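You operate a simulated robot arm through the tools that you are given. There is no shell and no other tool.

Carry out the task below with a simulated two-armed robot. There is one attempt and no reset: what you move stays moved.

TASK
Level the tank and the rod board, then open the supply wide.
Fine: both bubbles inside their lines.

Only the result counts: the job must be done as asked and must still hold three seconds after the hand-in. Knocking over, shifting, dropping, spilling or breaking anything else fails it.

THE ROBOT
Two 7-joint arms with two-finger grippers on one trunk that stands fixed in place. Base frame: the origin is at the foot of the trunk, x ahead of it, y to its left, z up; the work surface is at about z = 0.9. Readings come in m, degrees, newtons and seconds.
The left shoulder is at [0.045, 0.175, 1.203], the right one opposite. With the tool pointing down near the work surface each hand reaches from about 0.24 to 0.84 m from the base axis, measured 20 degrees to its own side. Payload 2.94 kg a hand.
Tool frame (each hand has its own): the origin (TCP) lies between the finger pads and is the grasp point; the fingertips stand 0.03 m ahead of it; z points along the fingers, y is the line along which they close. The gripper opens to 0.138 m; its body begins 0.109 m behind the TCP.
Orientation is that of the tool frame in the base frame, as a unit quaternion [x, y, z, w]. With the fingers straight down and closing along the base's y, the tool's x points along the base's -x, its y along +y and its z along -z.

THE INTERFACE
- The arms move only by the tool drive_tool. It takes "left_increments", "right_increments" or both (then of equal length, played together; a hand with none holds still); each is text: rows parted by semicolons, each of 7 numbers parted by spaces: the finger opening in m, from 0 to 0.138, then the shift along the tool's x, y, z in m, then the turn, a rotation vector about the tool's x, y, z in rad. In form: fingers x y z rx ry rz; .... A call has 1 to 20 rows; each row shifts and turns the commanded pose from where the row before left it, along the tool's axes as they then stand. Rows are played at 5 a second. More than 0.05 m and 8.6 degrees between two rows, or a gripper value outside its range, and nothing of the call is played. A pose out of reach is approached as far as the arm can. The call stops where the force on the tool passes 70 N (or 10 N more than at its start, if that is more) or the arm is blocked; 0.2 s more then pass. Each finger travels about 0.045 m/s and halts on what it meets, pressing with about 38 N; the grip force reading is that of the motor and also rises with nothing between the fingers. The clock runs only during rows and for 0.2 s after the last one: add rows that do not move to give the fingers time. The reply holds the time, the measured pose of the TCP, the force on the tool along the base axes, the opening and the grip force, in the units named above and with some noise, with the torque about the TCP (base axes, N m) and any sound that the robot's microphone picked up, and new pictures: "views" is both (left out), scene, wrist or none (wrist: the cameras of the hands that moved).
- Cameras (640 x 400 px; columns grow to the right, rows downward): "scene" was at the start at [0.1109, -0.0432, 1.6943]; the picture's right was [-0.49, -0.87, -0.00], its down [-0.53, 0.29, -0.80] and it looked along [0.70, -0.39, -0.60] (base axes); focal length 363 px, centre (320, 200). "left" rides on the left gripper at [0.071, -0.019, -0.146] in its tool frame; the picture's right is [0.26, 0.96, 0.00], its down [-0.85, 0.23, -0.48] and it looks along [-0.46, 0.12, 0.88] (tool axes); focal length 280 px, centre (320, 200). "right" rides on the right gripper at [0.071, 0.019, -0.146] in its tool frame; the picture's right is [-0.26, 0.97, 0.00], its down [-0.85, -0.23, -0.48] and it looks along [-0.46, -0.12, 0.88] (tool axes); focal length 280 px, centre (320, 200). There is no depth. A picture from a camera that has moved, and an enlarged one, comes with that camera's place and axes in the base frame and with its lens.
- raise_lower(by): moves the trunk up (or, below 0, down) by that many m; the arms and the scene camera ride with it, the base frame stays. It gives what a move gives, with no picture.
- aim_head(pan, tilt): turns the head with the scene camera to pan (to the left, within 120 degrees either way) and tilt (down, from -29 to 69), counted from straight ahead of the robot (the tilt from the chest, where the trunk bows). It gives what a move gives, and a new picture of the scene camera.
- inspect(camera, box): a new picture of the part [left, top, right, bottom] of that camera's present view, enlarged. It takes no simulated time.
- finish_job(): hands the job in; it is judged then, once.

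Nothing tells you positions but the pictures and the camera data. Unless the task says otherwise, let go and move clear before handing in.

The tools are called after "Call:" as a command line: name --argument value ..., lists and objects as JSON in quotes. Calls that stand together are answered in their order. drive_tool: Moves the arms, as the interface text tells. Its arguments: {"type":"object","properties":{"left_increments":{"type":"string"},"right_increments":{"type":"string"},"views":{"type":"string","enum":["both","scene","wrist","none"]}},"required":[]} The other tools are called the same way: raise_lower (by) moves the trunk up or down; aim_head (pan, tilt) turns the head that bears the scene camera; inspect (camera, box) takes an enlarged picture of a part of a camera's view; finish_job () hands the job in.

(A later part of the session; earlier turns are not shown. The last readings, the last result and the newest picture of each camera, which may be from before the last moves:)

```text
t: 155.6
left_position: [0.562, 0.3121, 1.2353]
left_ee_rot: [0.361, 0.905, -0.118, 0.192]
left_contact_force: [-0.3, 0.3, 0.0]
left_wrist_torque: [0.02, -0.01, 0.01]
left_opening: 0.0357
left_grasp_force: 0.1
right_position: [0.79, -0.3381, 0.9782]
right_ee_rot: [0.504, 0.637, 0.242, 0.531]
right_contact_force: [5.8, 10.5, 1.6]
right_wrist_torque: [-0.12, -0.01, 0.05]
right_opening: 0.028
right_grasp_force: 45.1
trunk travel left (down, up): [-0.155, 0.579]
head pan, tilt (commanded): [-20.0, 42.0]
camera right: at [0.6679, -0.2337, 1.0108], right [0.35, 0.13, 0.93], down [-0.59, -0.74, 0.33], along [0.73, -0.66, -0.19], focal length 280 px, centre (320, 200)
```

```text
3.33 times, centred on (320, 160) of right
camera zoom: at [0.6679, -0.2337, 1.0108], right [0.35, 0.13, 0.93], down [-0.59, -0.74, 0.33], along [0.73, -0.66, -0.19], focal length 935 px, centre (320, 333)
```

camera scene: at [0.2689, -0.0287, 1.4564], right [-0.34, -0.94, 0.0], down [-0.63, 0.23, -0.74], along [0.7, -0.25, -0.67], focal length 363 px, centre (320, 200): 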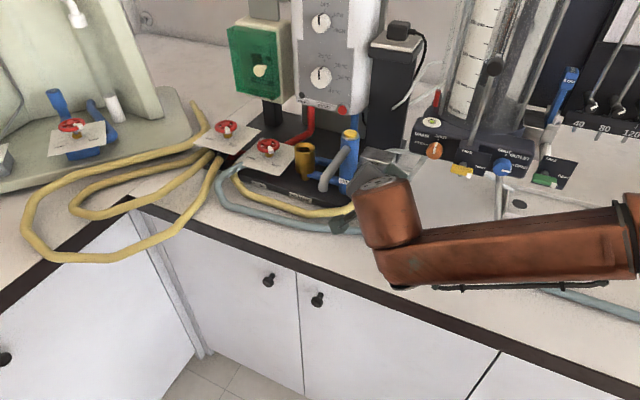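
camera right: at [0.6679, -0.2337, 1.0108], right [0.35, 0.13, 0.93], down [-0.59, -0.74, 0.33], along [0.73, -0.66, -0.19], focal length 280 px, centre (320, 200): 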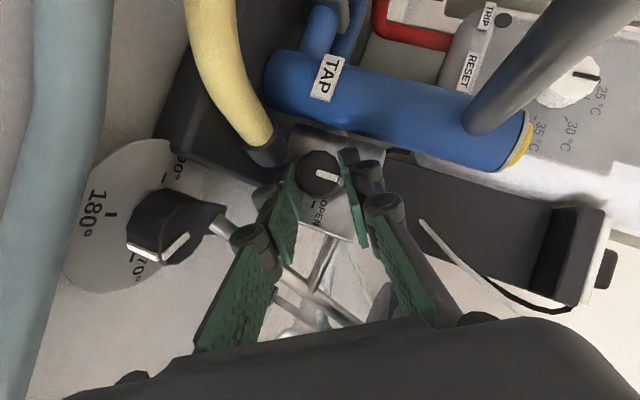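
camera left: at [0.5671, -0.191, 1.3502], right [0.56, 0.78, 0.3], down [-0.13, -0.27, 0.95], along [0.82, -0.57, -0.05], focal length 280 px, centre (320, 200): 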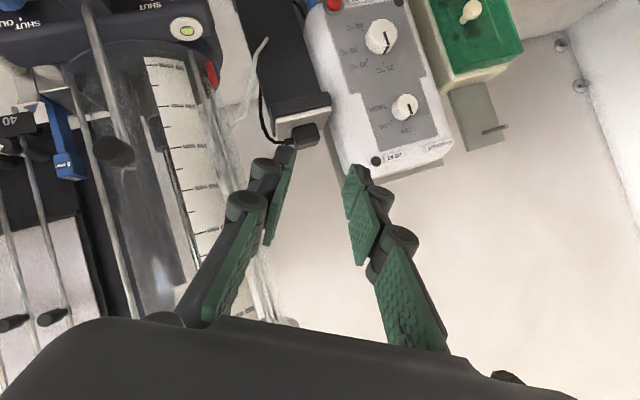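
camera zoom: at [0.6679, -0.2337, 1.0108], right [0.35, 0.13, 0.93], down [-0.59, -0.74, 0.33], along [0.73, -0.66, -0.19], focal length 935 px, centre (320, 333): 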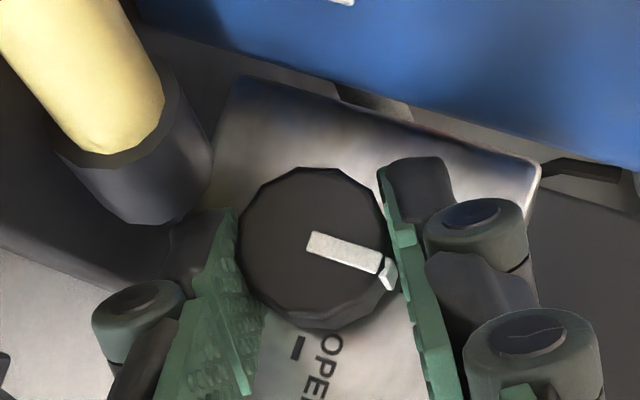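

The knob moved only about 12° for 28° of hand rotation, so it is slipping on its facets. I'll reset to a flat-aligned angle, centre the pads better on the knob's length, and turn more slowly.

Call:
drive_tool --right_increments "0.036 0 0 0 0 0 0;0.036 0 0 0 0 0 0;0.036 0 0.002 0 0.0777 0 -0.1108;0.036 0 0.002 0 0.0777 0 -0.1108;0.036 0 0.002 0 0.0777 0 -0.1108;0.036 0 0.002 0 0.0777 0 -0.1108;0.036 -0.004 0 0 0 0 0;0.036 0 0 0 0 0 0" --views "wrist"

Call:
inspect --camera "right" --box '[260, 100, 380, 220]'

```text
t: 157.3
left_position: [0.5632, 0.3128, 1.2355]
left_ee_rot: [0.362, 0.905, -0.118, 0.191]
left_contact_force: [0.0, -1.5, 0.0]
left_wrist_torque: [0.02, 0.0, 0.03]
left_opening: 0.0359
left_grasp_force: 0.1
right_position: [0.792, -0.3351, 0.9834]
right_ee_rot: [0.425, 0.764, 0.018, 0.485]
right_contact_force: [-15.2, 22.1, -14.0]
right_wrist_torque: [0.78, 0.42, -0.1]
right_opening: 0.0367
right_grasp_force: 0.1
trunk travel left (down, up): [-0.155, 0.579]
head pan, tilt (commanded): [-20.0, 42.0]
camera right: at [0.6828, -0.2191, 1.0189], right [0.65, 0.44, 0.61], down [-0.36, -0.53, 0.77], along [0.66, -0.72, -0.19], focal length 280 px, centre (320, 200)
```

right: 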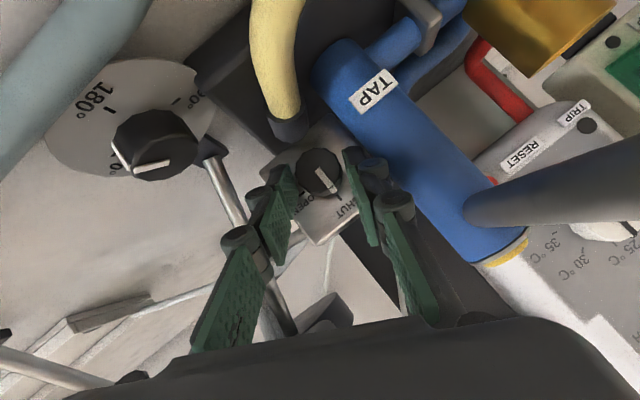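

```text
3.33 times, centred on (320, 160) of right
camera zoom: at [0.6828, -0.2191, 1.0189], right [0.65, 0.44, 0.61], down [-0.36, -0.53, 0.77], along [0.66, -0.72, -0.19], focal length 935 px, centre (320, 333)
```

zoom: 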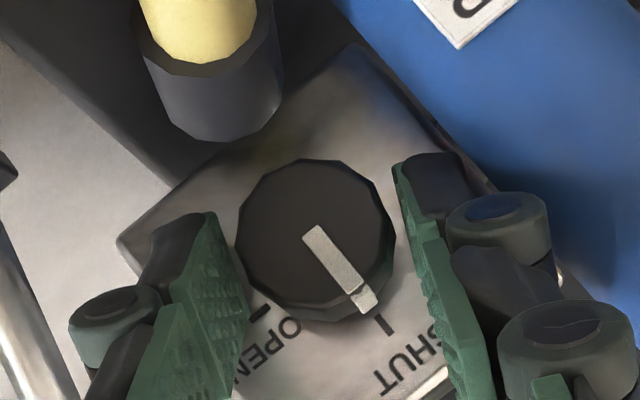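

Call:
drive_tool --right_increments "0.036 0 0 -0.004 0 0 0;0.036 0 0 0 0 0 0" --views "wrist"

Call:
inspect --camera "right" --box '[260, 100, 380, 220]'

```text
t: 157.9
left_position: [0.5632, 0.3127, 1.2368]
left_ee_rot: [0.362, 0.905, -0.117, 0.192]
left_contact_force: [-0.2, -1.3, 0.4]
left_wrist_torque: [0.02, 0.03, 0.03]
left_opening: 0.0359
left_grasp_force: 0.0
right_position: [0.7901, -0.3365, 0.9909]
right_ee_rot: [0.428, 0.761, 0.017, 0.488]
right_contact_force: [-7.1, 9.4, -2.9]
right_wrist_torque: [0.01, 0.16, 0.17]
right_opening: 0.0357
right_grasp_force: 0.2
trunk travel left (down, up): [-0.155, 0.579]
head pan, tilt (commanded): [-20.0, 42.0]
camera right: at [0.6808, -0.2205, 1.0239], right [0.65, 0.44, 0.62], down [-0.37, -0.53, 0.76], along [0.66, -0.73, -0.18], focal length 280 px, centre (320, 200)
```

right: 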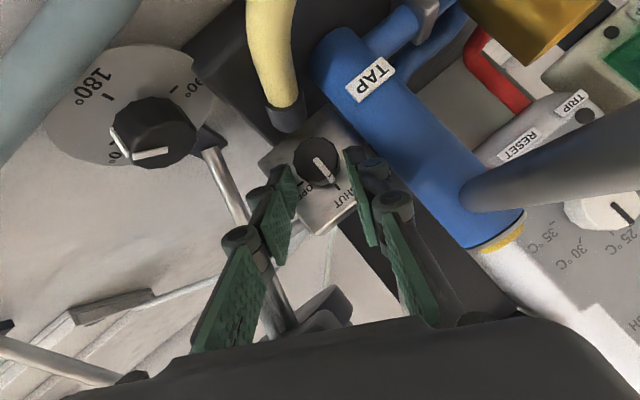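

```text
3.33 times, centred on (320, 160) of right
camera zoom: at [0.6808, -0.2205, 1.0239], right [0.65, 0.44, 0.62], down [-0.37, -0.53, 0.76], along [0.66, -0.73, -0.18], focal length 935 px, centre (320, 333)
```

zoom: 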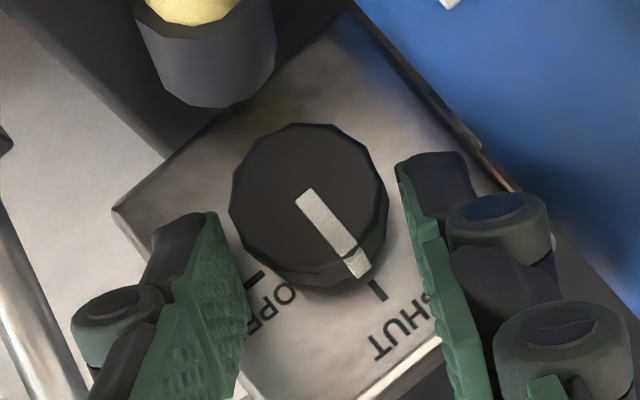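

Call:
drive_tool --right_increments "0.036 0.0045 0 -0.006 0 0 0;0.036 0 0 0 0 0 0" --views "wrist"

Call:
inspect --camera "right" --box '[260, 100, 380, 220]'

```text
t: 158.6
left_position: [0.5628, 0.3135, 1.2361]
left_ee_rot: [0.363, 0.904, -0.118, 0.191]
left_contact_force: [0.1, 0.1, -0.1]
left_wrist_torque: [0.01, -0.01, 0.01]
left_opening: 0.0362
left_grasp_force: 0.1
right_position: [0.7867, -0.3329, 0.988]
right_ee_rot: [0.428, 0.761, 0.018, 0.487]
right_contact_force: [-0.3, -0.2, -0.7]
right_wrist_torque: [0.01, 0.01, -0.01]
right_opening: 0.0362
right_grasp_force: 0.0
trunk travel left (down, up): [-0.155, 0.579]
head pan, tilt (commanded): [-20.0, 42.0]
camera right: at [0.6765, -0.2157, 1.0221], right [0.65, 0.44, 0.62], down [-0.37, -0.53, 0.76], along [0.66, -0.73, -0.18], focal length 280 px, centre (320, 200)
```

right: 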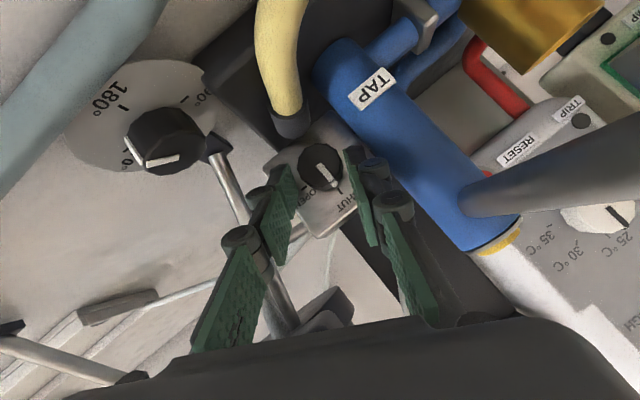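

```text
3.33 times, centred on (320, 160) of right
camera zoom: at [0.6765, -0.2157, 1.0221], right [0.65, 0.44, 0.62], down [-0.37, -0.53, 0.76], along [0.66, -0.73, -0.18], focal length 935 px, centre (320, 333)
```

zoom: 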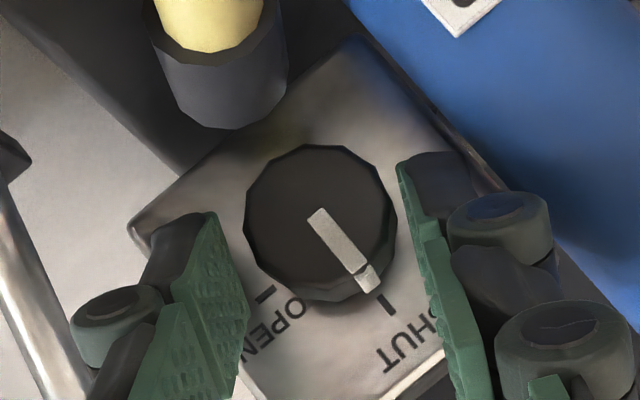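

I'm free of contact and centred on the knob again. I'll roll open-handed to 44°, where the pads meet the flats, then close and check.

Call:
drive_tool --right_increments "0.036 0 -0.0013 0 -0.0588 0 0.0839;0.036 0 -0.0013 0 -0.0588 0 0.0839;0.036 0 -0.0013 0 -0.0588 0 0.0839;0.036 0 0 0.003 0 0 0;0.036 0 0 0 0 0 0" --views "wrist"

Call:
inspect --camera "right" --box '[260, 100, 380, 220]'

```text
t: 159.8
left_position: [0.5623, 0.3129, 1.2375]
left_ee_rot: [0.361, 0.905, -0.117, 0.191]
left_contact_force: [-0.2, 0.8, 0.4]
left_wrist_torque: [0.01, -0.01, 0.02]
left_opening: 0.0359
left_grasp_force: 0.0
right_position: [0.7857, -0.3337, 0.9851]
right_ee_rot: [0.476, 0.697, 0.147, 0.516]
right_contact_force: [-0.2, 0.0, 0.3]
right_wrist_torque: [0.03, 0.0, -0.01]
right_opening: 0.0361
right_grasp_force: 0.1
trunk travel left (down, up): [-0.155, 0.579]
head pan, tilt (commanded): [-20.0, 42.0]
camera right: at [0.6696, -0.2247, 1.0194], right [0.5, 0.27, 0.82], down [-0.51, -0.67, 0.54], along [0.7, -0.69, -0.19], focal length 280 px, centre (320, 200)
```

right: 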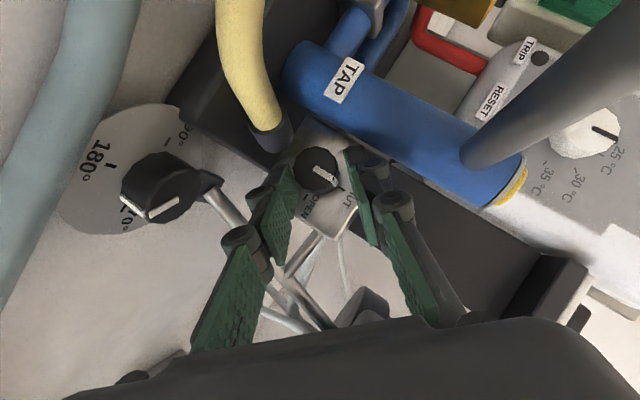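

```text
3.33 times, centred on (320, 160) of right
camera zoom: at [0.6696, -0.2247, 1.0194], right [0.5, 0.27, 0.82], down [-0.51, -0.67, 0.54], along [0.7, -0.69, -0.19], focal length 935 px, centre (320, 333)
```

zoom: 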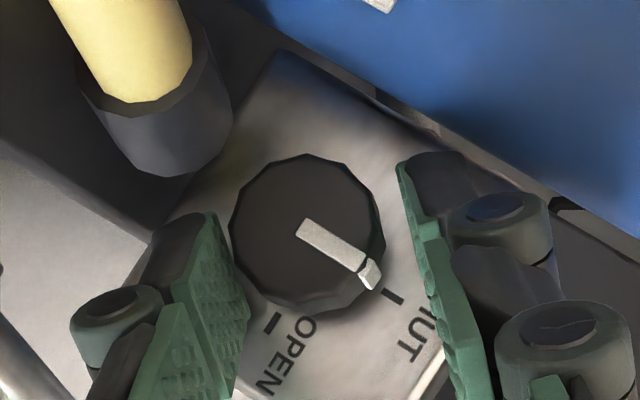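

Call:
drive_tool --right_increments "0.036 0 -0.002 0 0 0 0;0.0 0 0 0 0 0 0;0.0 0 0 0 0 0 0;0.0 0 0 0 0 0 0;0.0 0 0 0 0 0 0" --views "wrist"

Call:
inspect --camera "right" --box '[260, 100, 380, 220]'

```text
t: 160.9
left_position: [0.5633, 0.3136, 1.2366]
left_ee_rot: [0.362, 0.905, -0.118, 0.192]
left_contact_force: [0.2, -0.6, 0.3]
left_wrist_torque: [-0.01, -0.02, 0.01]
left_opening: 0.0362
left_grasp_force: 0.0
right_position: [0.783, -0.3357, 0.9838]
right_ee_rot: [0.475, 0.697, 0.145, 0.517]
right_contact_force: [2.1, -0.9, 2.7]
right_wrist_torque: [0.06, 0.03, 0.09]
right_opening: 0.0276
right_grasp_force: 45.6
trunk travel left (down, up): [-0.155, 0.579]
head pan, tilt (commanded): [-20.0, 42.0]
camera right: at [0.6683, -0.2259, 1.0186], right [0.5, 0.28, 0.82], down [-0.51, -0.67, 0.54], along [0.7, -0.69, -0.19], focal length 280 px, centre (320, 200)
```

right: 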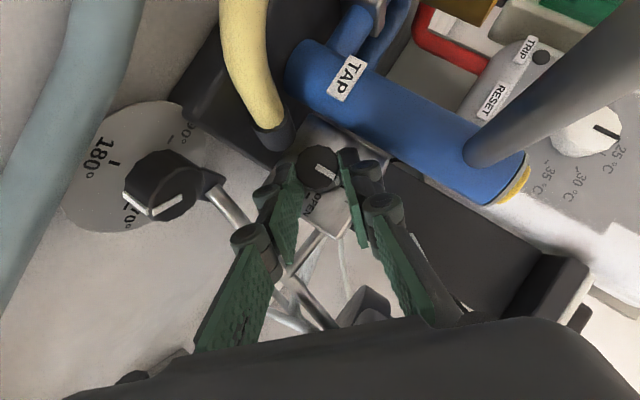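

```text
3.33 times, centred on (320, 160) of right
camera zoom: at [0.6683, -0.2259, 1.0186], right [0.5, 0.28, 0.82], down [-0.51, -0.67, 0.54], along [0.7, -0.69, -0.19], focal length 935 px, centre (320, 333)
```

zoom: 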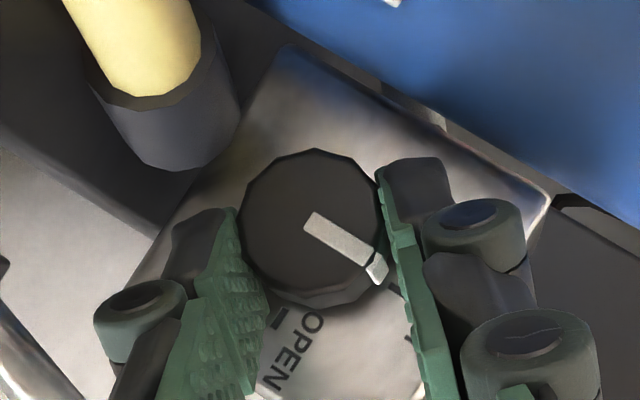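

Gripped on the flats at 27.6 mm. Now a slow 10° turn.

Call:
drive_tool --right_increments "0.0 0 -0.0005 0 -0.0251 0 0.0358;0.0 0 -0.0005 0 -0.0251 0 0.0358;0.0 0 -0.0005 0 -0.0251 0 0.0358;0.0 0 -0.0005 0 -0.0251 0 0.0358;0.0 0 0 0 0 0 0" --views "wrist"

Call:
inspect --camera "right" --box '[260, 100, 380, 220]'

```text
t: 162.2
left_position: [0.5622, 0.3127, 1.2372]
left_ee_rot: [0.362, 0.905, -0.118, 0.191]
left_contact_force: [0.4, 0.0, -0.1]
left_wrist_torque: [0.0, -0.01, -0.02]
left_opening: 0.0359
left_grasp_force: 0.1
right_position: [0.784, -0.3367, 0.9815]
right_ee_rot: [0.497, 0.654, 0.218, 0.527]
right_contact_force: [-2.8, 0.9, -3.2]
right_wrist_torque: [-0.3, 0.49, 0.31]
right_opening: 0.0283
right_grasp_force: 45.1
trunk travel left (down, up): [-0.155, 0.579]
head pan, tilt (commanded): [-20.0, 42.0]
camera right: at [0.6636, -0.2307, 1.0148], right [0.39, 0.17, 0.9], down [-0.57, -0.73, 0.38], along [0.72, -0.67, -0.19], focal length 280 px, centre (320, 200)
```

right: 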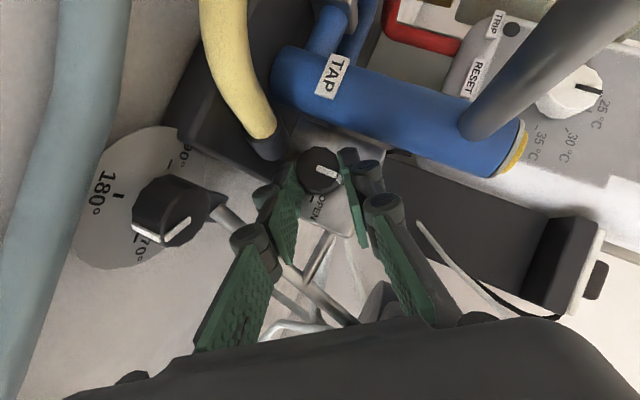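

```text
3.33 times, centred on (320, 160) of right
camera zoom: at [0.6636, -0.2307, 1.0148], right [0.39, 0.17, 0.9], down [-0.57, -0.73, 0.38], along [0.72, -0.67, -0.19], focal length 935 px, centre (320, 333)
```

zoom: 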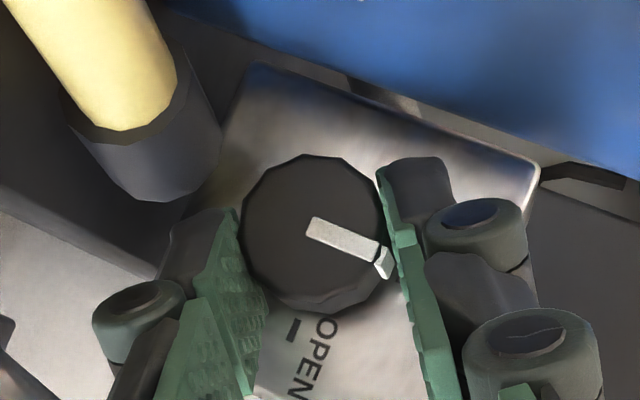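

This time there is a real resisting torque of about 0.56 N m and the knob didn't move. I'll check the other direction briefly with the same grip, to see whether the valve turns that way.

Call:
drive_tool --right_increments "0.0 0 0.0005 0 0.0251 0 -0.0358;0.0 0 0.0005 0 0.0251 0 -0.0358;0.0 0 0.0005 0 0.0251 0 -0.0358;0.0 0 0.0005 0 0.0251 0 -0.0358;0.0 0 0.0005 0 0.0251 0 -0.0358;0.0 0 0.0005 0 0.0251 0 -0.0358;0.0 0 0.0005 0 0.0251 0 -0.0358;0.0 0 0 0 0 0 0" --views "wrist"

Call:
inspect --camera "right" --box '[260, 100, 380, 220]'

```text
t: 163.9
left_position: [0.5636, 0.3118, 1.2355]
left_ee_rot: [0.361, 0.905, -0.118, 0.191]
left_contact_force: [0.2, 0.2, -0.3]
left_wrist_torque: [-0.01, -0.01, -0.01]
left_opening: 0.0359
left_grasp_force: 0.0
right_position: [0.7865, -0.3332, 0.9857]
right_ee_rot: [0.455, 0.728, 0.092, 0.505]
right_contact_force: [9.1, 2.6, 0.6]
right_wrist_torque: [0.13, -0.03, 0.34]
right_opening: 0.0283
right_grasp_force: 45.2
trunk travel left (down, up): [-0.155, 0.579]
head pan, tilt (commanded): [-20.0, 42.0]
camera right: at [0.6728, -0.2213, 1.0194], right [0.57, 0.35, 0.74], down [-0.46, -0.62, 0.64], along [0.68, -0.71, -0.19], focal length 280 px, centre (320, 200)
```

right: 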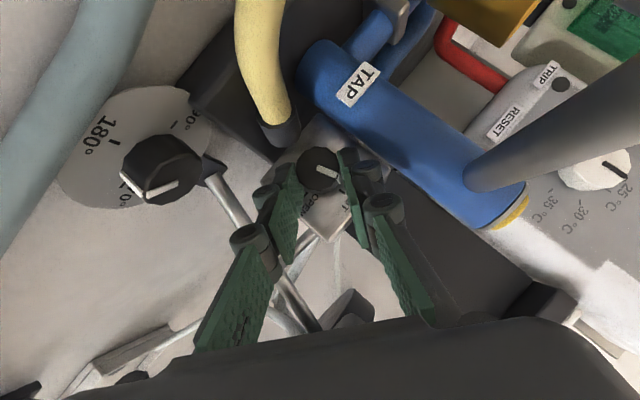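

```text
3.33 times, centred on (320, 160) of right
camera zoom: at [0.6728, -0.2213, 1.0194], right [0.57, 0.35, 0.74], down [-0.46, -0.62, 0.64], along [0.68, -0.71, -0.19], focal length 935 px, centre (320, 333)
```

zoom: 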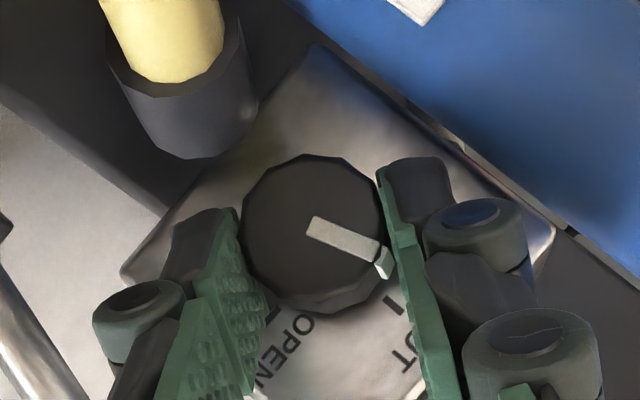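

The knob turned easily with the hand counter-clockwise by about 18°, so this valve opens counter-clockwise the long way round to OPEN, with clockwise against its stop. I'll continue counter-clockwise in strokes, starting with 12° more here.

Call:
drive_tool --right_increments "0.0 0 0.0009 0 0.0401 0 -0.0572;0.0 0 0.0009 0 0.0401 0 -0.0572;0.0 0 0.0009 0 0.0401 0 -0.0572;0.0 0 0 0 0 0 0" --views "wrist"

Call:
inspect --camera "right" --box '[260, 100, 380, 220]'

Call:
inspect --camera "scene" --box '[300, 60, 560, 240]'

```text
t: 164.9
left_position: [0.5643, 0.3144, 1.236]
left_ee_rot: [0.361, 0.905, -0.118, 0.191]
left_contact_force: [-0.2, 0.6, -0.1]
left_wrist_torque: [0.02, -0.02, 0.01]
left_opening: 0.0363
left_grasp_force: 0.0
right_position: [0.7891, -0.3317, 0.9868]
right_ee_rot: [0.421, 0.768, 0.004, 0.482]
right_contact_force: [16.1, 5.5, 5.3]
right_wrist_torque: [0.05, -0.36, 0.45]
right_opening: 0.028
right_grasp_force: 45.7
trunk travel left (down, up): [-0.155, 0.579]
head pan, tilt (commanded): [-20.0, 42.0]
camera right: at [0.6795, -0.2145, 1.0205], right [0.67, 0.45, 0.59], down [-0.35, -0.51, 0.79], along [0.66, -0.73, -0.18], focal length 280 px, centre (320, 200)
```

right: 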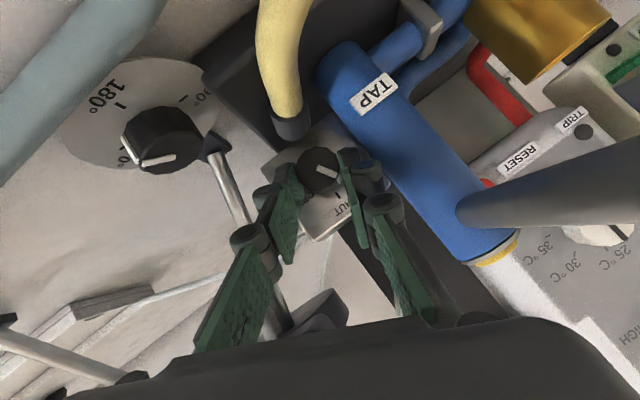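

```text
3.33 times, centred on (320, 160) of right
camera zoom: at [0.6795, -0.2145, 1.0205], right [0.67, 0.45, 0.59], down [-0.35, -0.51, 0.79], along [0.66, -0.73, -0.18], focal length 935 px, centre (320, 333)
```

zoom: 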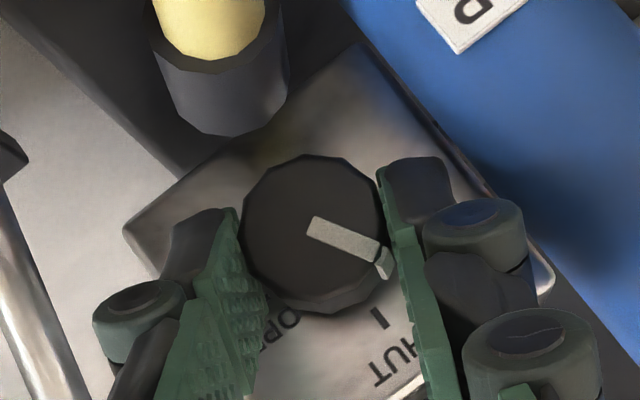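

```text
2.22 times, centred on (430, 150) of scene
camera zoom: at [0.2715, -0.0275, 1.456], right [-0.34, -0.94, 0.0], down [-0.63, 0.23, -0.74], along [0.7, -0.25, -0.67], focal length 806 px, centre (76, 311)
```

zoom: 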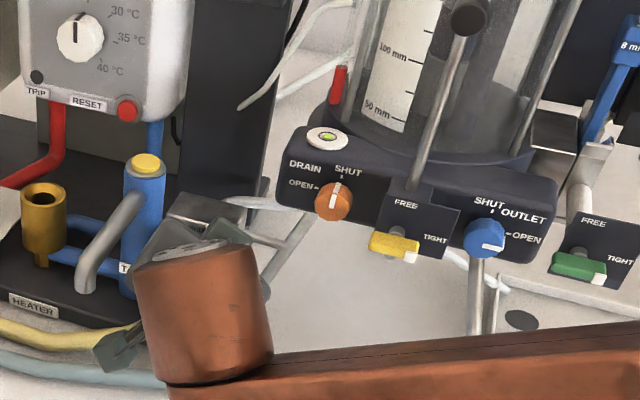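

The pointer is now about 29° counter-clockwise of SHUT and the tank bubble is undisturbed. I'll open, roll the hand forward 39°, and re-grip for the next stroke.

Call:
drive_tool --right_increments "0.037 0 0 0 0 0 0;0.037 0 0 0 0 0 0;0.037 0 0 0 0 0 0;0.037 0 -0.0014 0 -0.0651 0 0.0929;0.037 0 -0.0014 0 -0.0651 0 0.0929;0.037 0 -0.0014 0 -0.0651 0 0.0929;0.037 0 -0.0014 0 -0.0651 0 0.0929;0.037 0 -0.0014 0 -0.0651 0 0.0929;0.037 0 -0.0014 0 -0.0651 0 0.0929;0.037 0 0 0 0 0 0" --views "wrist"

Call:
inspect --camera "right" --box '[240, 90, 400, 220]'

```text
t: 167.2
left_position: [0.5615, 0.3119, 1.2374]
left_ee_rot: [0.362, 0.905, -0.117, 0.192]
left_contact_force: [0.5, 1.1, -0.8]
left_wrist_torque: [0.01, -0.05, 0.01]
left_opening: 0.0358
left_grasp_force: 0.1
right_position: [0.7808, -0.3382, 0.9836]
right_ee_rot: [0.514, 0.61, 0.281, 0.534]
right_contact_force: [-0.7, 0.5, -0.1]
right_wrist_torque: [-0.02, 0.0, 0.0]
right_opening: 0.0373
right_grasp_force: 0.2
trunk travel left (down, up): [-0.155, 0.579]
head pan, tilt (commanded): [-20.0, 42.0]
camera right: at [0.6586, -0.2356, 1.0155], right [0.29, 0.06, 0.96], down [-0.61, -0.76, 0.23], along [0.74, -0.65, -0.18], focal length 280 px, centre (320, 200)
```

right: 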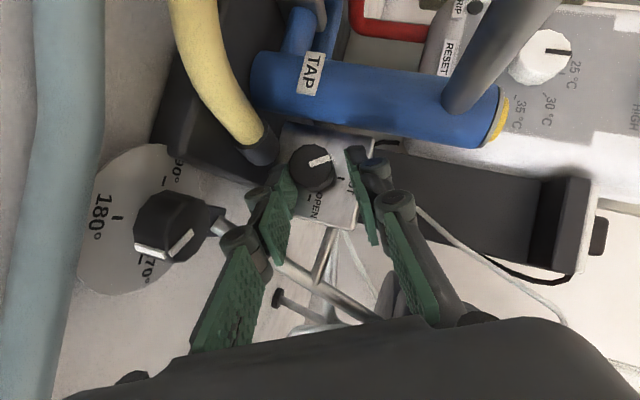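

```text
3.08 times, centred on (320, 155) of right
camera zoom: at [0.6586, -0.2356, 1.0155], right [0.29, 0.06, 0.96], down [-0.61, -0.76, 0.23], along [0.74, -0.65, -0.18], focal length 863 px, centre (320, 338)
```

zoom: 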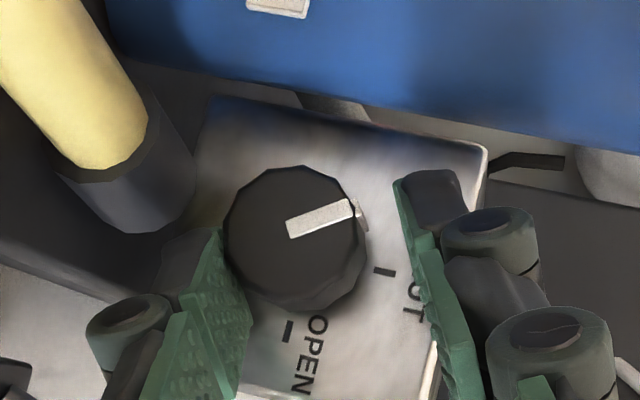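

Call:
drive_tool --right_increments "0.037 0 -0.004 0 0 0 0;0.037 0 0 0.002 0 0 0;0.0 0 0 0 0 0 0;0.0 0 0 0 0 0 0;0.0 0 0 0 0 0 0;0.0 0 0.0015 0 0.0671 0 -0.0957;0.0 0 0.0015 0 0.0671 0 -0.0957;0.0 0 0.0015 0 0.0671 0 -0.0957;0.0 0 0.0015 0 0.0671 0 -0.0957;0.0 0 0.0015 0 0.0671 0 -0.0957;0.0 0 0.0015 0 0.0671 0 -0.0957;0.0 0 0 0 0 0 0" --views "wrist"

Call:
inspect --camera "right" --box '[240, 90, 400, 220]'

```text
t: 169.8
left_position: [0.5641, 0.3133, 1.2373]
left_ee_rot: [0.362, 0.905, -0.119, 0.191]
left_contact_force: [0.1, -0.5, -0.1]
left_wrist_torque: [0.02, 0.0, 0.04]
left_opening: 0.0357
left_grasp_force: 0.0
right_position: [0.7882, -0.3347, 0.9906]
right_ee_rot: [0.416, 0.771, -0.005, 0.482]
right_contact_force: [19.6, 4.2, 12.2]
right_wrist_torque: [0.2, -0.41, 0.4]
right_opening: 0.0281
right_grasp_force: 44.7
right hand out of reach, approached as far as the arm can: row 1
trunk travel left (down, up): [-0.155, 0.579]
head pan, tilt (commanded): [-20.0, 42.0]
camera right: at [0.6808, -0.2168, 1.0232], right [0.67, 0.46, 0.58], down [-0.34, -0.5, 0.8], along [0.66, -0.73, -0.18], focal length 280 px, centre (320, 200)
```

right: 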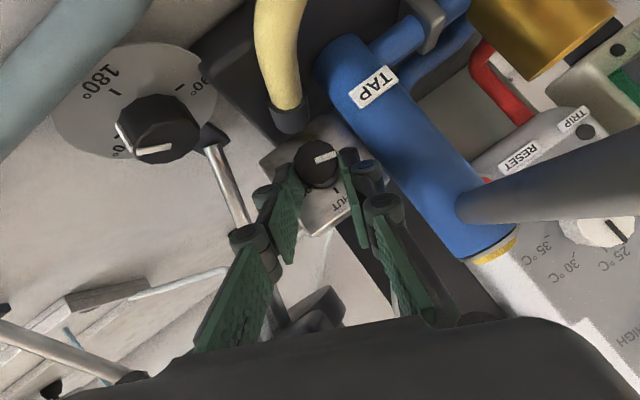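

```text
3.08 times, centred on (320, 155) of right
camera zoom: at [0.6808, -0.2168, 1.0232], right [0.67, 0.46, 0.58], down [-0.34, -0.5, 0.8], along [0.66, -0.73, -0.18], focal length 863 px, centre (320, 338)
```

zoom: 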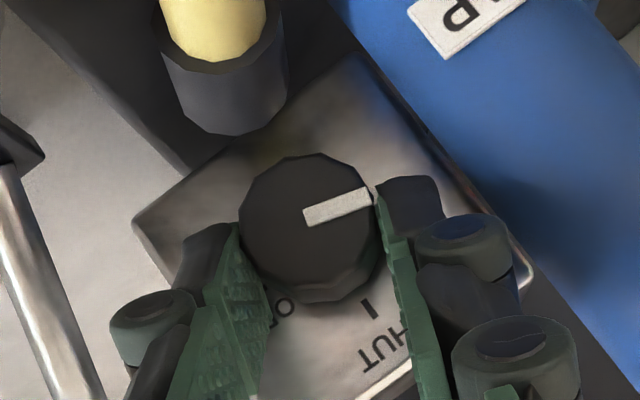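

The pointer is now about 73° round. I'll correct my roll pivot slightly to reduce side force, and set up the next stroke.

Call:
drive_tool --right_increments "0.034 0 0.002 0 0 0 0;0.037 0 0.002 0 0 0 0;0.037 0 0 0 0 0 0;0.037 0 -0.0021 0 -0.0651 0 0.0929;0.037 0 -0.0021 0 -0.0651 0 0.0929;0.037 0 -0.0021 0 -0.0651 0 0.0929;0.037 0 -0.0021 0 -0.0651 0 0.0929;0.037 0 -0.0021 0 -0.0651 0 0.0929;0.037 0 -0.0021 0 -0.0651 0 0.0929;0.037 0 0 0 0 0 0" --views "wrist"

Call:
inspect --camera "right" --box '[240, 90, 400, 220]'

```text
t: 171.9
left_position: [0.5633, 0.3133, 1.2376]
left_ee_rot: [0.361, 0.905, -0.118, 0.192]
left_contact_force: [-0.3, 1.0, 0.0]
left_wrist_torque: [0.01, 0.0, -0.02]
left_opening: 0.0361
left_grasp_force: 0.1
right_position: [0.7833, -0.3396, 0.9839]
right_ee_rot: [0.512, 0.613, 0.277, 0.535]
right_contact_force: [0.7, -0.2, -0.6]
right_wrist_torque: [-0.02, 0.03, 0.01]
right_opening: 0.0372
right_grasp_force: 0.0
trunk travel left (down, up): [-0.155, 0.579]
head pan, tilt (commanded): [-20.0, 42.0]
camera right: at [0.6605, -0.2365, 1.0145], right [0.3, 0.07, 0.95], down [-0.61, -0.76, 0.24], along [0.74, -0.65, -0.18], focal length 280 px, centre (320, 200)
```

right: 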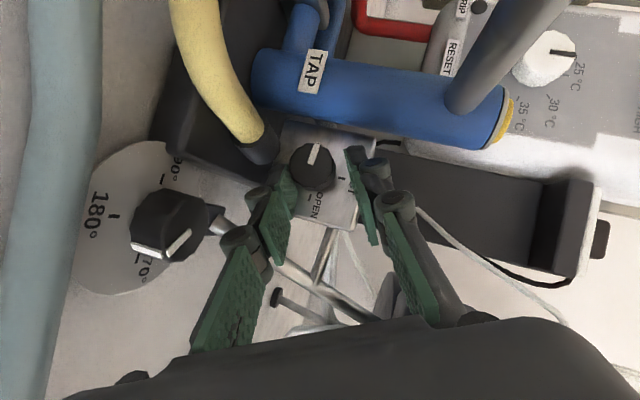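

```text
3.08 times, centred on (320, 155) of right
camera zoom: at [0.6605, -0.2365, 1.0145], right [0.3, 0.07, 0.95], down [-0.61, -0.76, 0.24], along [0.74, -0.65, -0.18], focal length 863 px, centre (320, 338)
```

zoom: 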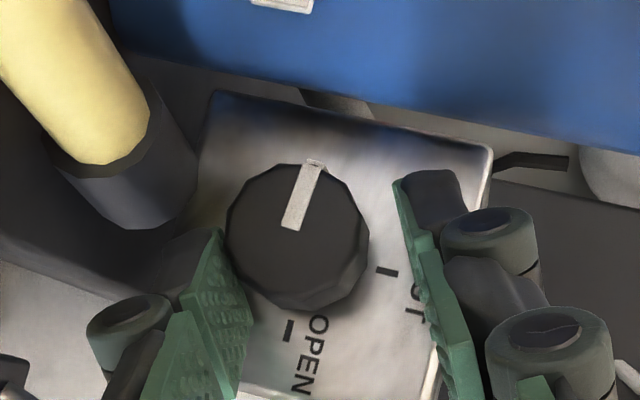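

Call:
drive_tool --right_increments "0.037 0 0.0015 0 0.0701 0 -0.1001;0.037 0 -0.003 0 0 0 0;0.037 0 0 0 0 0 0" --views "wrist"

Call:
inspect --camera "right" --box '[240, 90, 400, 220]'

```text
t: 172.8
left_position: [0.5632, 0.3137, 1.2369]
left_ee_rot: [0.361, 0.905, -0.119, 0.192]
left_contact_force: [0.6, -0.9, -0.6]
left_wrist_torque: [-0.03, -0.05, -0.02]
left_opening: 0.036
left_grasp_force: 0.1
right_position: [0.7822, -0.3408, 0.9811]
right_ee_rot: [0.499, 0.648, 0.227, 0.529]
right_contact_force: [-0.9, 0.6, 0.1]
right_wrist_torque: [0.01, 0.02, -0.05]
right_opening: 0.0371
right_grasp_force: 0.1
trunk travel left (down, up): [-0.155, 0.579]
head pan, tilt (commanded): [-20.0, 42.0]
camera right: at [0.6622, -0.2348, 1.0136], right [0.38, 0.15, 0.91], down [-0.58, -0.73, 0.36], along [0.72, -0.66, -0.19], focal length 280 px, centre (320, 200)
```

right: 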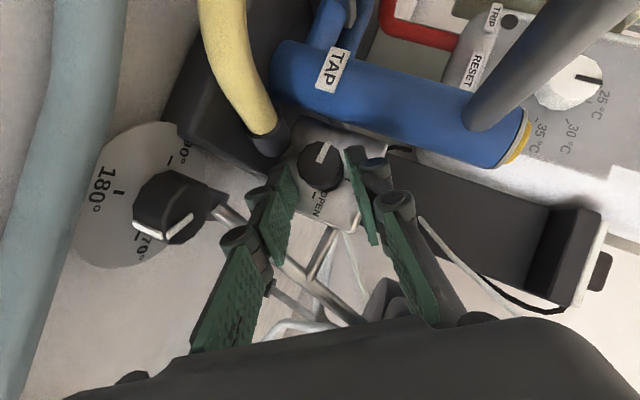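

```text
3.08 times, centred on (320, 155) of right
camera zoom: at [0.6622, -0.2348, 1.0136], right [0.38, 0.15, 0.91], down [-0.58, -0.73, 0.36], along [0.72, -0.66, -0.19], focal length 863 px, centre (320, 338)
```

zoom: 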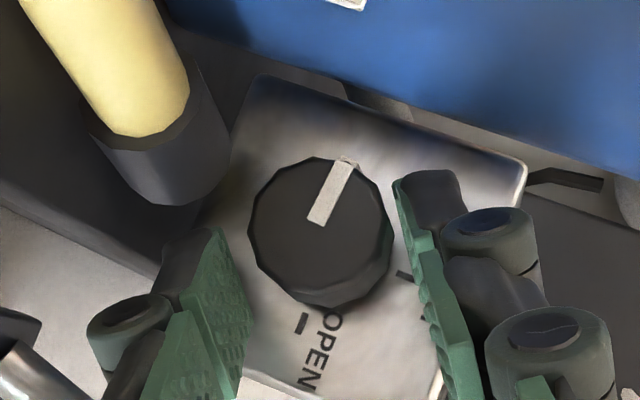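

Centred. Grip and turn 36° counter-clockwise.

Call:
drive_tool --right_increments "0.0 0 0 0.001 0 0 0;0.0 0 0 0 0 0 0;0.0 0 0 0 0 0 0;0.0 0 0.0016 0 0.0601 0 -0.0858;0.0 0 0.0016 0 0.0601 0 -0.0858;0.0 0 0.0016 0 0.0601 0 -0.0858;0.0 0 0.0016 0 0.0601 0 -0.0858;0.0 0 0.0016 0 0.0601 0 -0.0858;0.0 0 0.0016 0 0.0601 0 -0.0858;0.0 0 0 0 0 0 0" --views "wrist"

Call:
inspect --camera "right" --box '[240, 90, 400, 220]'

```text
t: 174.9
left_position: [0.5643, 0.3141, 1.2362]
left_ee_rot: [0.361, 0.905, -0.119, 0.191]
left_contact_force: [1.1, 0.3, -0.7]
left_wrist_torque: [0.03, 0.02, 0.0]
left_opening: 0.0362
left_grasp_force: 0.1
right_position: [0.7892, -0.3324, 0.99]
right_ee_rot: [0.402, 0.782, -0.033, 0.474]
right_contact_force: [24.7, 11.4, 19.4]
right_wrist_torque: [0.24, -0.61, 0.73]
right_opening: 0.0279
right_grasp_force: 45.1
trunk travel left (down, up): [-0.155, 0.579]
head pan, tilt (commanded): [-20.0, 42.0]
camera right: at [0.6827, -0.214, 1.0213], right [0.7, 0.5, 0.52], down [-0.3, -0.46, 0.84], along [0.65, -0.74, -0.17], focal length 280 px, centre (320, 200)
```

right: 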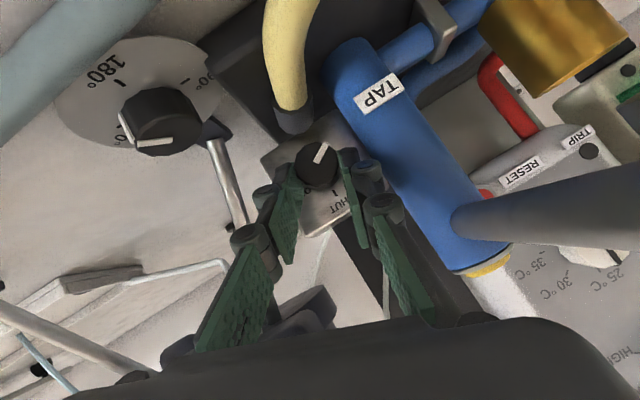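

```text
3.08 times, centred on (320, 155) of right
camera zoom: at [0.6827, -0.214, 1.0213], right [0.7, 0.5, 0.52], down [-0.3, -0.46, 0.84], along [0.65, -0.74, -0.17], focal length 863 px, centre (320, 338)
```

zoom: 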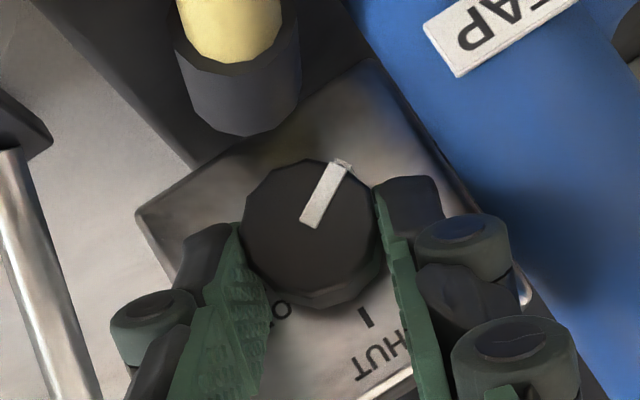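

Call:
drive_tool --right_increments "0.034 0 0.002 0 0 0 0;0.037 0 0.001 0 0 0 0;0.037 0 0 0 0 0 0;0.037 0 0 0 0 0 0" --views "wrist"

Call:
inspect --camera "right" --box '[240, 90, 400, 220]'

Call:
inspect --camera "scene" --box '[300, 60, 560, 240]'

```text
t: 175.9
left_position: [0.5628, 0.3115, 1.238]
left_ee_rot: [0.362, 0.905, -0.118, 0.19]
left_contact_force: [-0.4, 1.4, -0.9]
left_wrist_torque: [0.01, 0.01, 0.0]
left_opening: 0.036
left_grasp_force: 0.0
right_position: [0.7881, -0.3358, 0.9872]
right_ee_rot: [0.405, 0.782, -0.034, 0.472]
right_contact_force: [0.0, -0.5, -0.7]
right_wrist_torque: [0.0, 0.0, -0.06]
right_opening: 0.0368
right_grasp_force: 0.1
trunk travel left (down, up): [-0.155, 0.579]
head pan, tilt (commanded): [-20.0, 42.0]
camera right: at [0.6832, -0.216, 1.0202], right [0.7, 0.49, 0.52], down [-0.3, -0.46, 0.84], along [0.64, -0.74, -0.18], focal length 280 px, centre (320, 200)
```

right: 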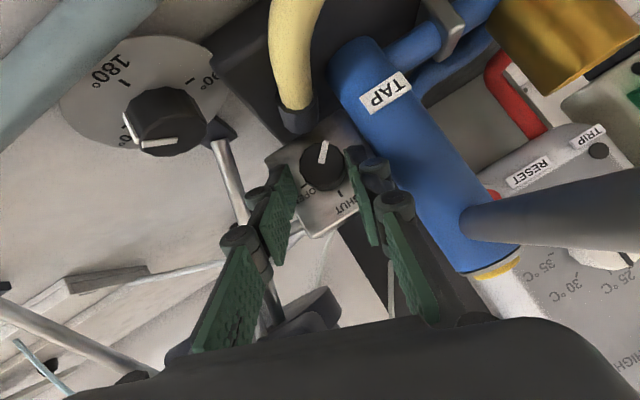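

```text
3.08 times, centred on (320, 155) of right
camera zoom: at [0.6832, -0.216, 1.0202], right [0.7, 0.49, 0.52], down [-0.3, -0.46, 0.84], along [0.64, -0.74, -0.18], focal length 863 px, centre (320, 338)
```

zoom: 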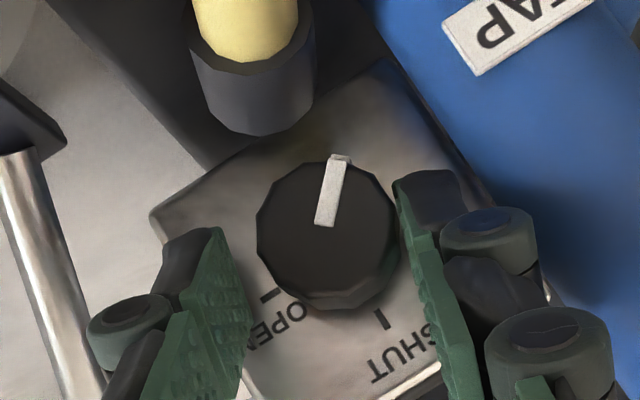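

```text
2.22 times, centred on (430, 150) of scene
camera zoom: at [0.2694, -0.0289, 1.4562], right [-0.34, -0.94, 0.0], down [-0.63, 0.23, -0.74], along [0.7, -0.25, -0.67], focal length 806 px, centre (76, 311)
```

zoom: 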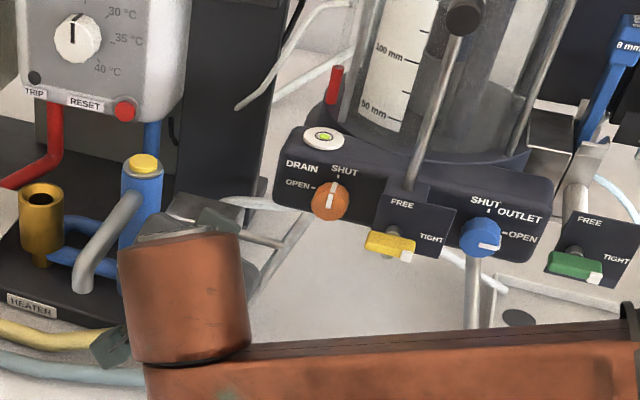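

A thin jet has appeared at the tank's outlet, so the supply really is opening. The pointer is about 130° round. Next stroke with the improved pivot correction.

Call:
drive_tool --right_increments "0.037 0 -0.0021 0 -0.0601 0 0.0858;0.037 0 -0.0021 0 -0.0601 0 0.0858;0.037 0 -0.0021 0 -0.0601 0 0.0858;0.037 0 -0.0021 0 -0.0601 0 0.0858;0.037 0 -0.0021 0 -0.0601 0 0.0858;0.037 0 -0.0021 0 -0.0601 0 0.0858;0.037 0 0 0 0 0 0" --views "wrist"

Call:
inspect --camera "right" --box '[240, 90, 400, 220]'

```text
t: 177.6
left_position: [0.561, 0.3131, 1.2367]
left_ee_rot: [0.362, 0.905, -0.119, 0.191]
left_contact_force: [-0.2, -0.2, 0.0]
left_wrist_torque: [-0.02, -0.04, 0.01]
left_opening: 0.0359
left_grasp_force: 0.0
right_position: [0.7834, -0.3394, 0.9803]
right_ee_rot: [0.5, 0.647, 0.227, 0.53]
right_contact_force: [-0.3, -0.2, 0.3]
right_wrist_torque: [0.03, 0.01, 0.0]
right_opening: 0.0373
right_grasp_force: 0.1
trunk travel left (down, up): [-0.155, 0.579]
head pan, tilt (commanded): [-20.0, 42.0]
camera right: at [0.6631, -0.2348, 1.0133], right [0.38, 0.15, 0.91], down [-0.58, -0.73, 0.36], along [0.72, -0.66, -0.19], focal length 280 px, centre (320, 200)
```

right: 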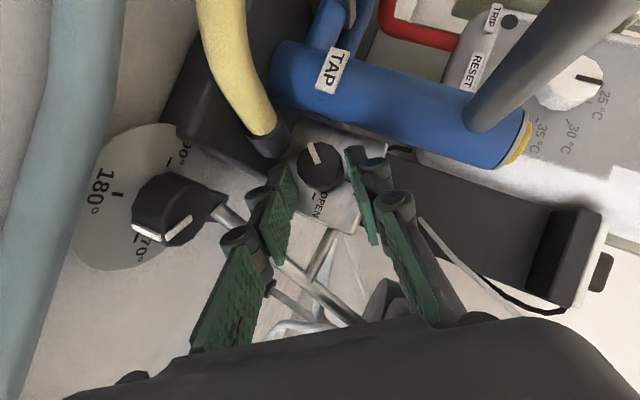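

```text
3.08 times, centred on (320, 155) of right
camera zoom: at [0.6631, -0.2348, 1.0133], right [0.38, 0.15, 0.91], down [-0.58, -0.73, 0.36], along [0.72, -0.66, -0.19], focal length 863 px, centre (320, 338)
```

zoom: 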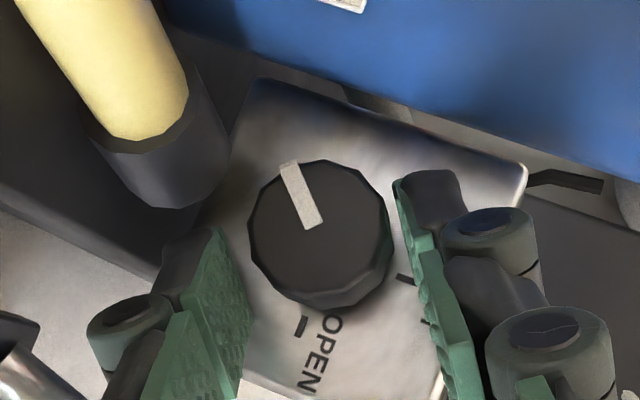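

Call:
drive_tool --right_increments "0.0 0 0 0.001 0 0 0;0.0 0 0 0 0 0 0;0.0 0 0 0 0 0 0;0.0 0 0.0025 0 0.0601 0 -0.0858;0.0 0 0.0025 0 0.0601 0 -0.0858;0.0 0 0.0025 0 0.0601 0 -0.0858;0.0 0 0.0025 0 0.0601 0 -0.0858;0.0 0 0.0025 0 0.0601 0 -0.0858;0.0 0 0.0025 0 0.0601 0 -0.0858;0.0 0 0 0 0 0 0;0.037 0 0 0 0 0 0;0.037 0 0 0 0 0 0;0.037 0 0 0 0 0 0" --views "wrist"

Call:
inspect --camera "right" --box '[240, 90, 400, 220]'

```text
t: 180.3
left_position: [0.5623, 0.3122, 1.2377]
left_ee_rot: [0.362, 0.905, -0.117, 0.19]
left_contact_force: [0.2, 0.7, -0.2]
left_wrist_torque: [0.01, -0.02, 0.01]
left_opening: 0.036
left_grasp_force: 0.0
right_position: [0.7917, -0.3324, 0.9892]
right_ee_rot: [0.405, 0.782, -0.035, 0.472]
right_contact_force: [0.4, 0.2, 0.0]
right_wrist_torque: [-0.01, 0.01, -0.01]
right_opening: 0.037
right_grasp_force: 0.0
trunk travel left (down, up): [-0.155, 0.579]
head pan, tilt (commanded): [-20.0, 42.0]
camera right: at [0.6856, -0.2137, 1.0224], right [0.7, 0.49, 0.52], down [-0.3, -0.46, 0.84], along [0.65, -0.74, -0.18], focal length 280 px, centre (320, 200)
```

right: 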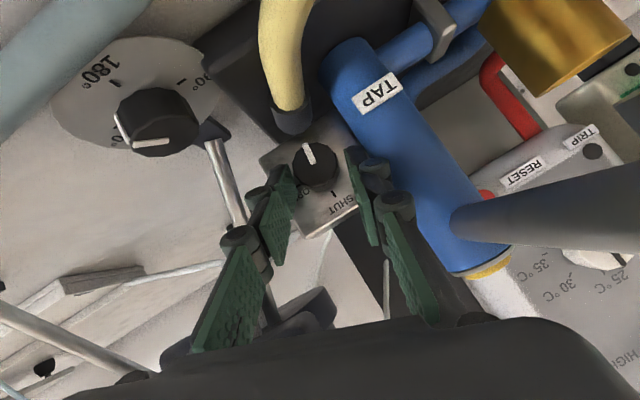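

```text
3.08 times, centred on (320, 155) of right
camera zoom: at [0.6856, -0.2137, 1.0224], right [0.7, 0.49, 0.52], down [-0.3, -0.46, 0.84], along [0.65, -0.74, -0.18], focal length 863 px, centre (320, 338)
```

zoom: 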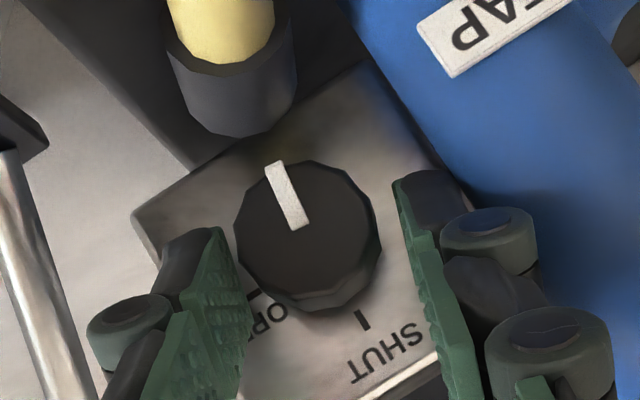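

The pointer is about 173° round. Two and a bit more strokes.

Call:
drive_tool --right_increments "0.037 0 -0.0025 0 -0.0601 0 0.0858;0.037 0 -0.0025 0 -0.0601 0 0.0858;0.037 0 -0.0025 0 -0.0601 0 0.0858;0.037 0 -0.0025 0 -0.0601 0 0.0858;0.037 0 -0.0025 0 -0.0601 0 0.0858;0.037 0 -0.0025 0 -0.0601 0 0.0858;0.037 0 0 0 0 0 0" --views "wrist"

Call:
inspect --camera "right" --box '[240, 90, 400, 220]'

```text
t: 181.9
left_position: [0.5623, 0.3126, 1.2375]
left_ee_rot: [0.361, 0.905, -0.117, 0.191]
left_contact_force: [-0.7, -0.1, 0.5]
left_wrist_torque: [0.0, -0.03, 0.0]
left_opening: 0.036
left_grasp_force: 0.1
right_position: [0.7842, -0.3401, 0.9823]
right_ee_rot: [0.5, 0.647, 0.227, 0.529]
right_contact_force: [-0.2, -0.4, 0.6]
right_wrist_torque: [0.01, 0.0, -0.01]
right_opening: 0.0369
right_grasp_force: 0.1
trunk travel left (down, up): [-0.155, 0.579]
head pan, tilt (commanded): [-20.0, 42.0]
camera right: at [0.6627, -0.2358, 1.015], right [0.38, 0.15, 0.91], down [-0.58, -0.73, 0.36], along [0.72, -0.66, -0.19], focal length 280 px, centre (320, 200)
```

right: 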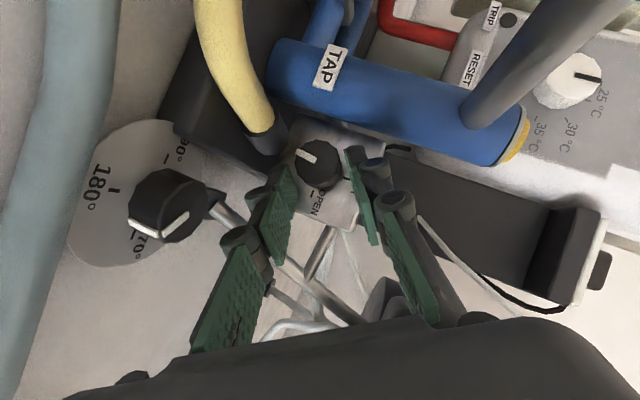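

```text
3.08 times, centred on (320, 155) of right
camera zoom: at [0.6627, -0.2358, 1.015], right [0.38, 0.15, 0.91], down [-0.58, -0.73, 0.36], along [0.72, -0.66, -0.19], focal length 863 px, centre (320, 338)
```

zoom: 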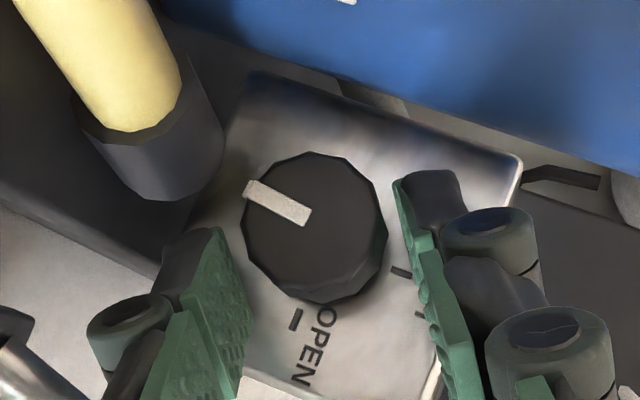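

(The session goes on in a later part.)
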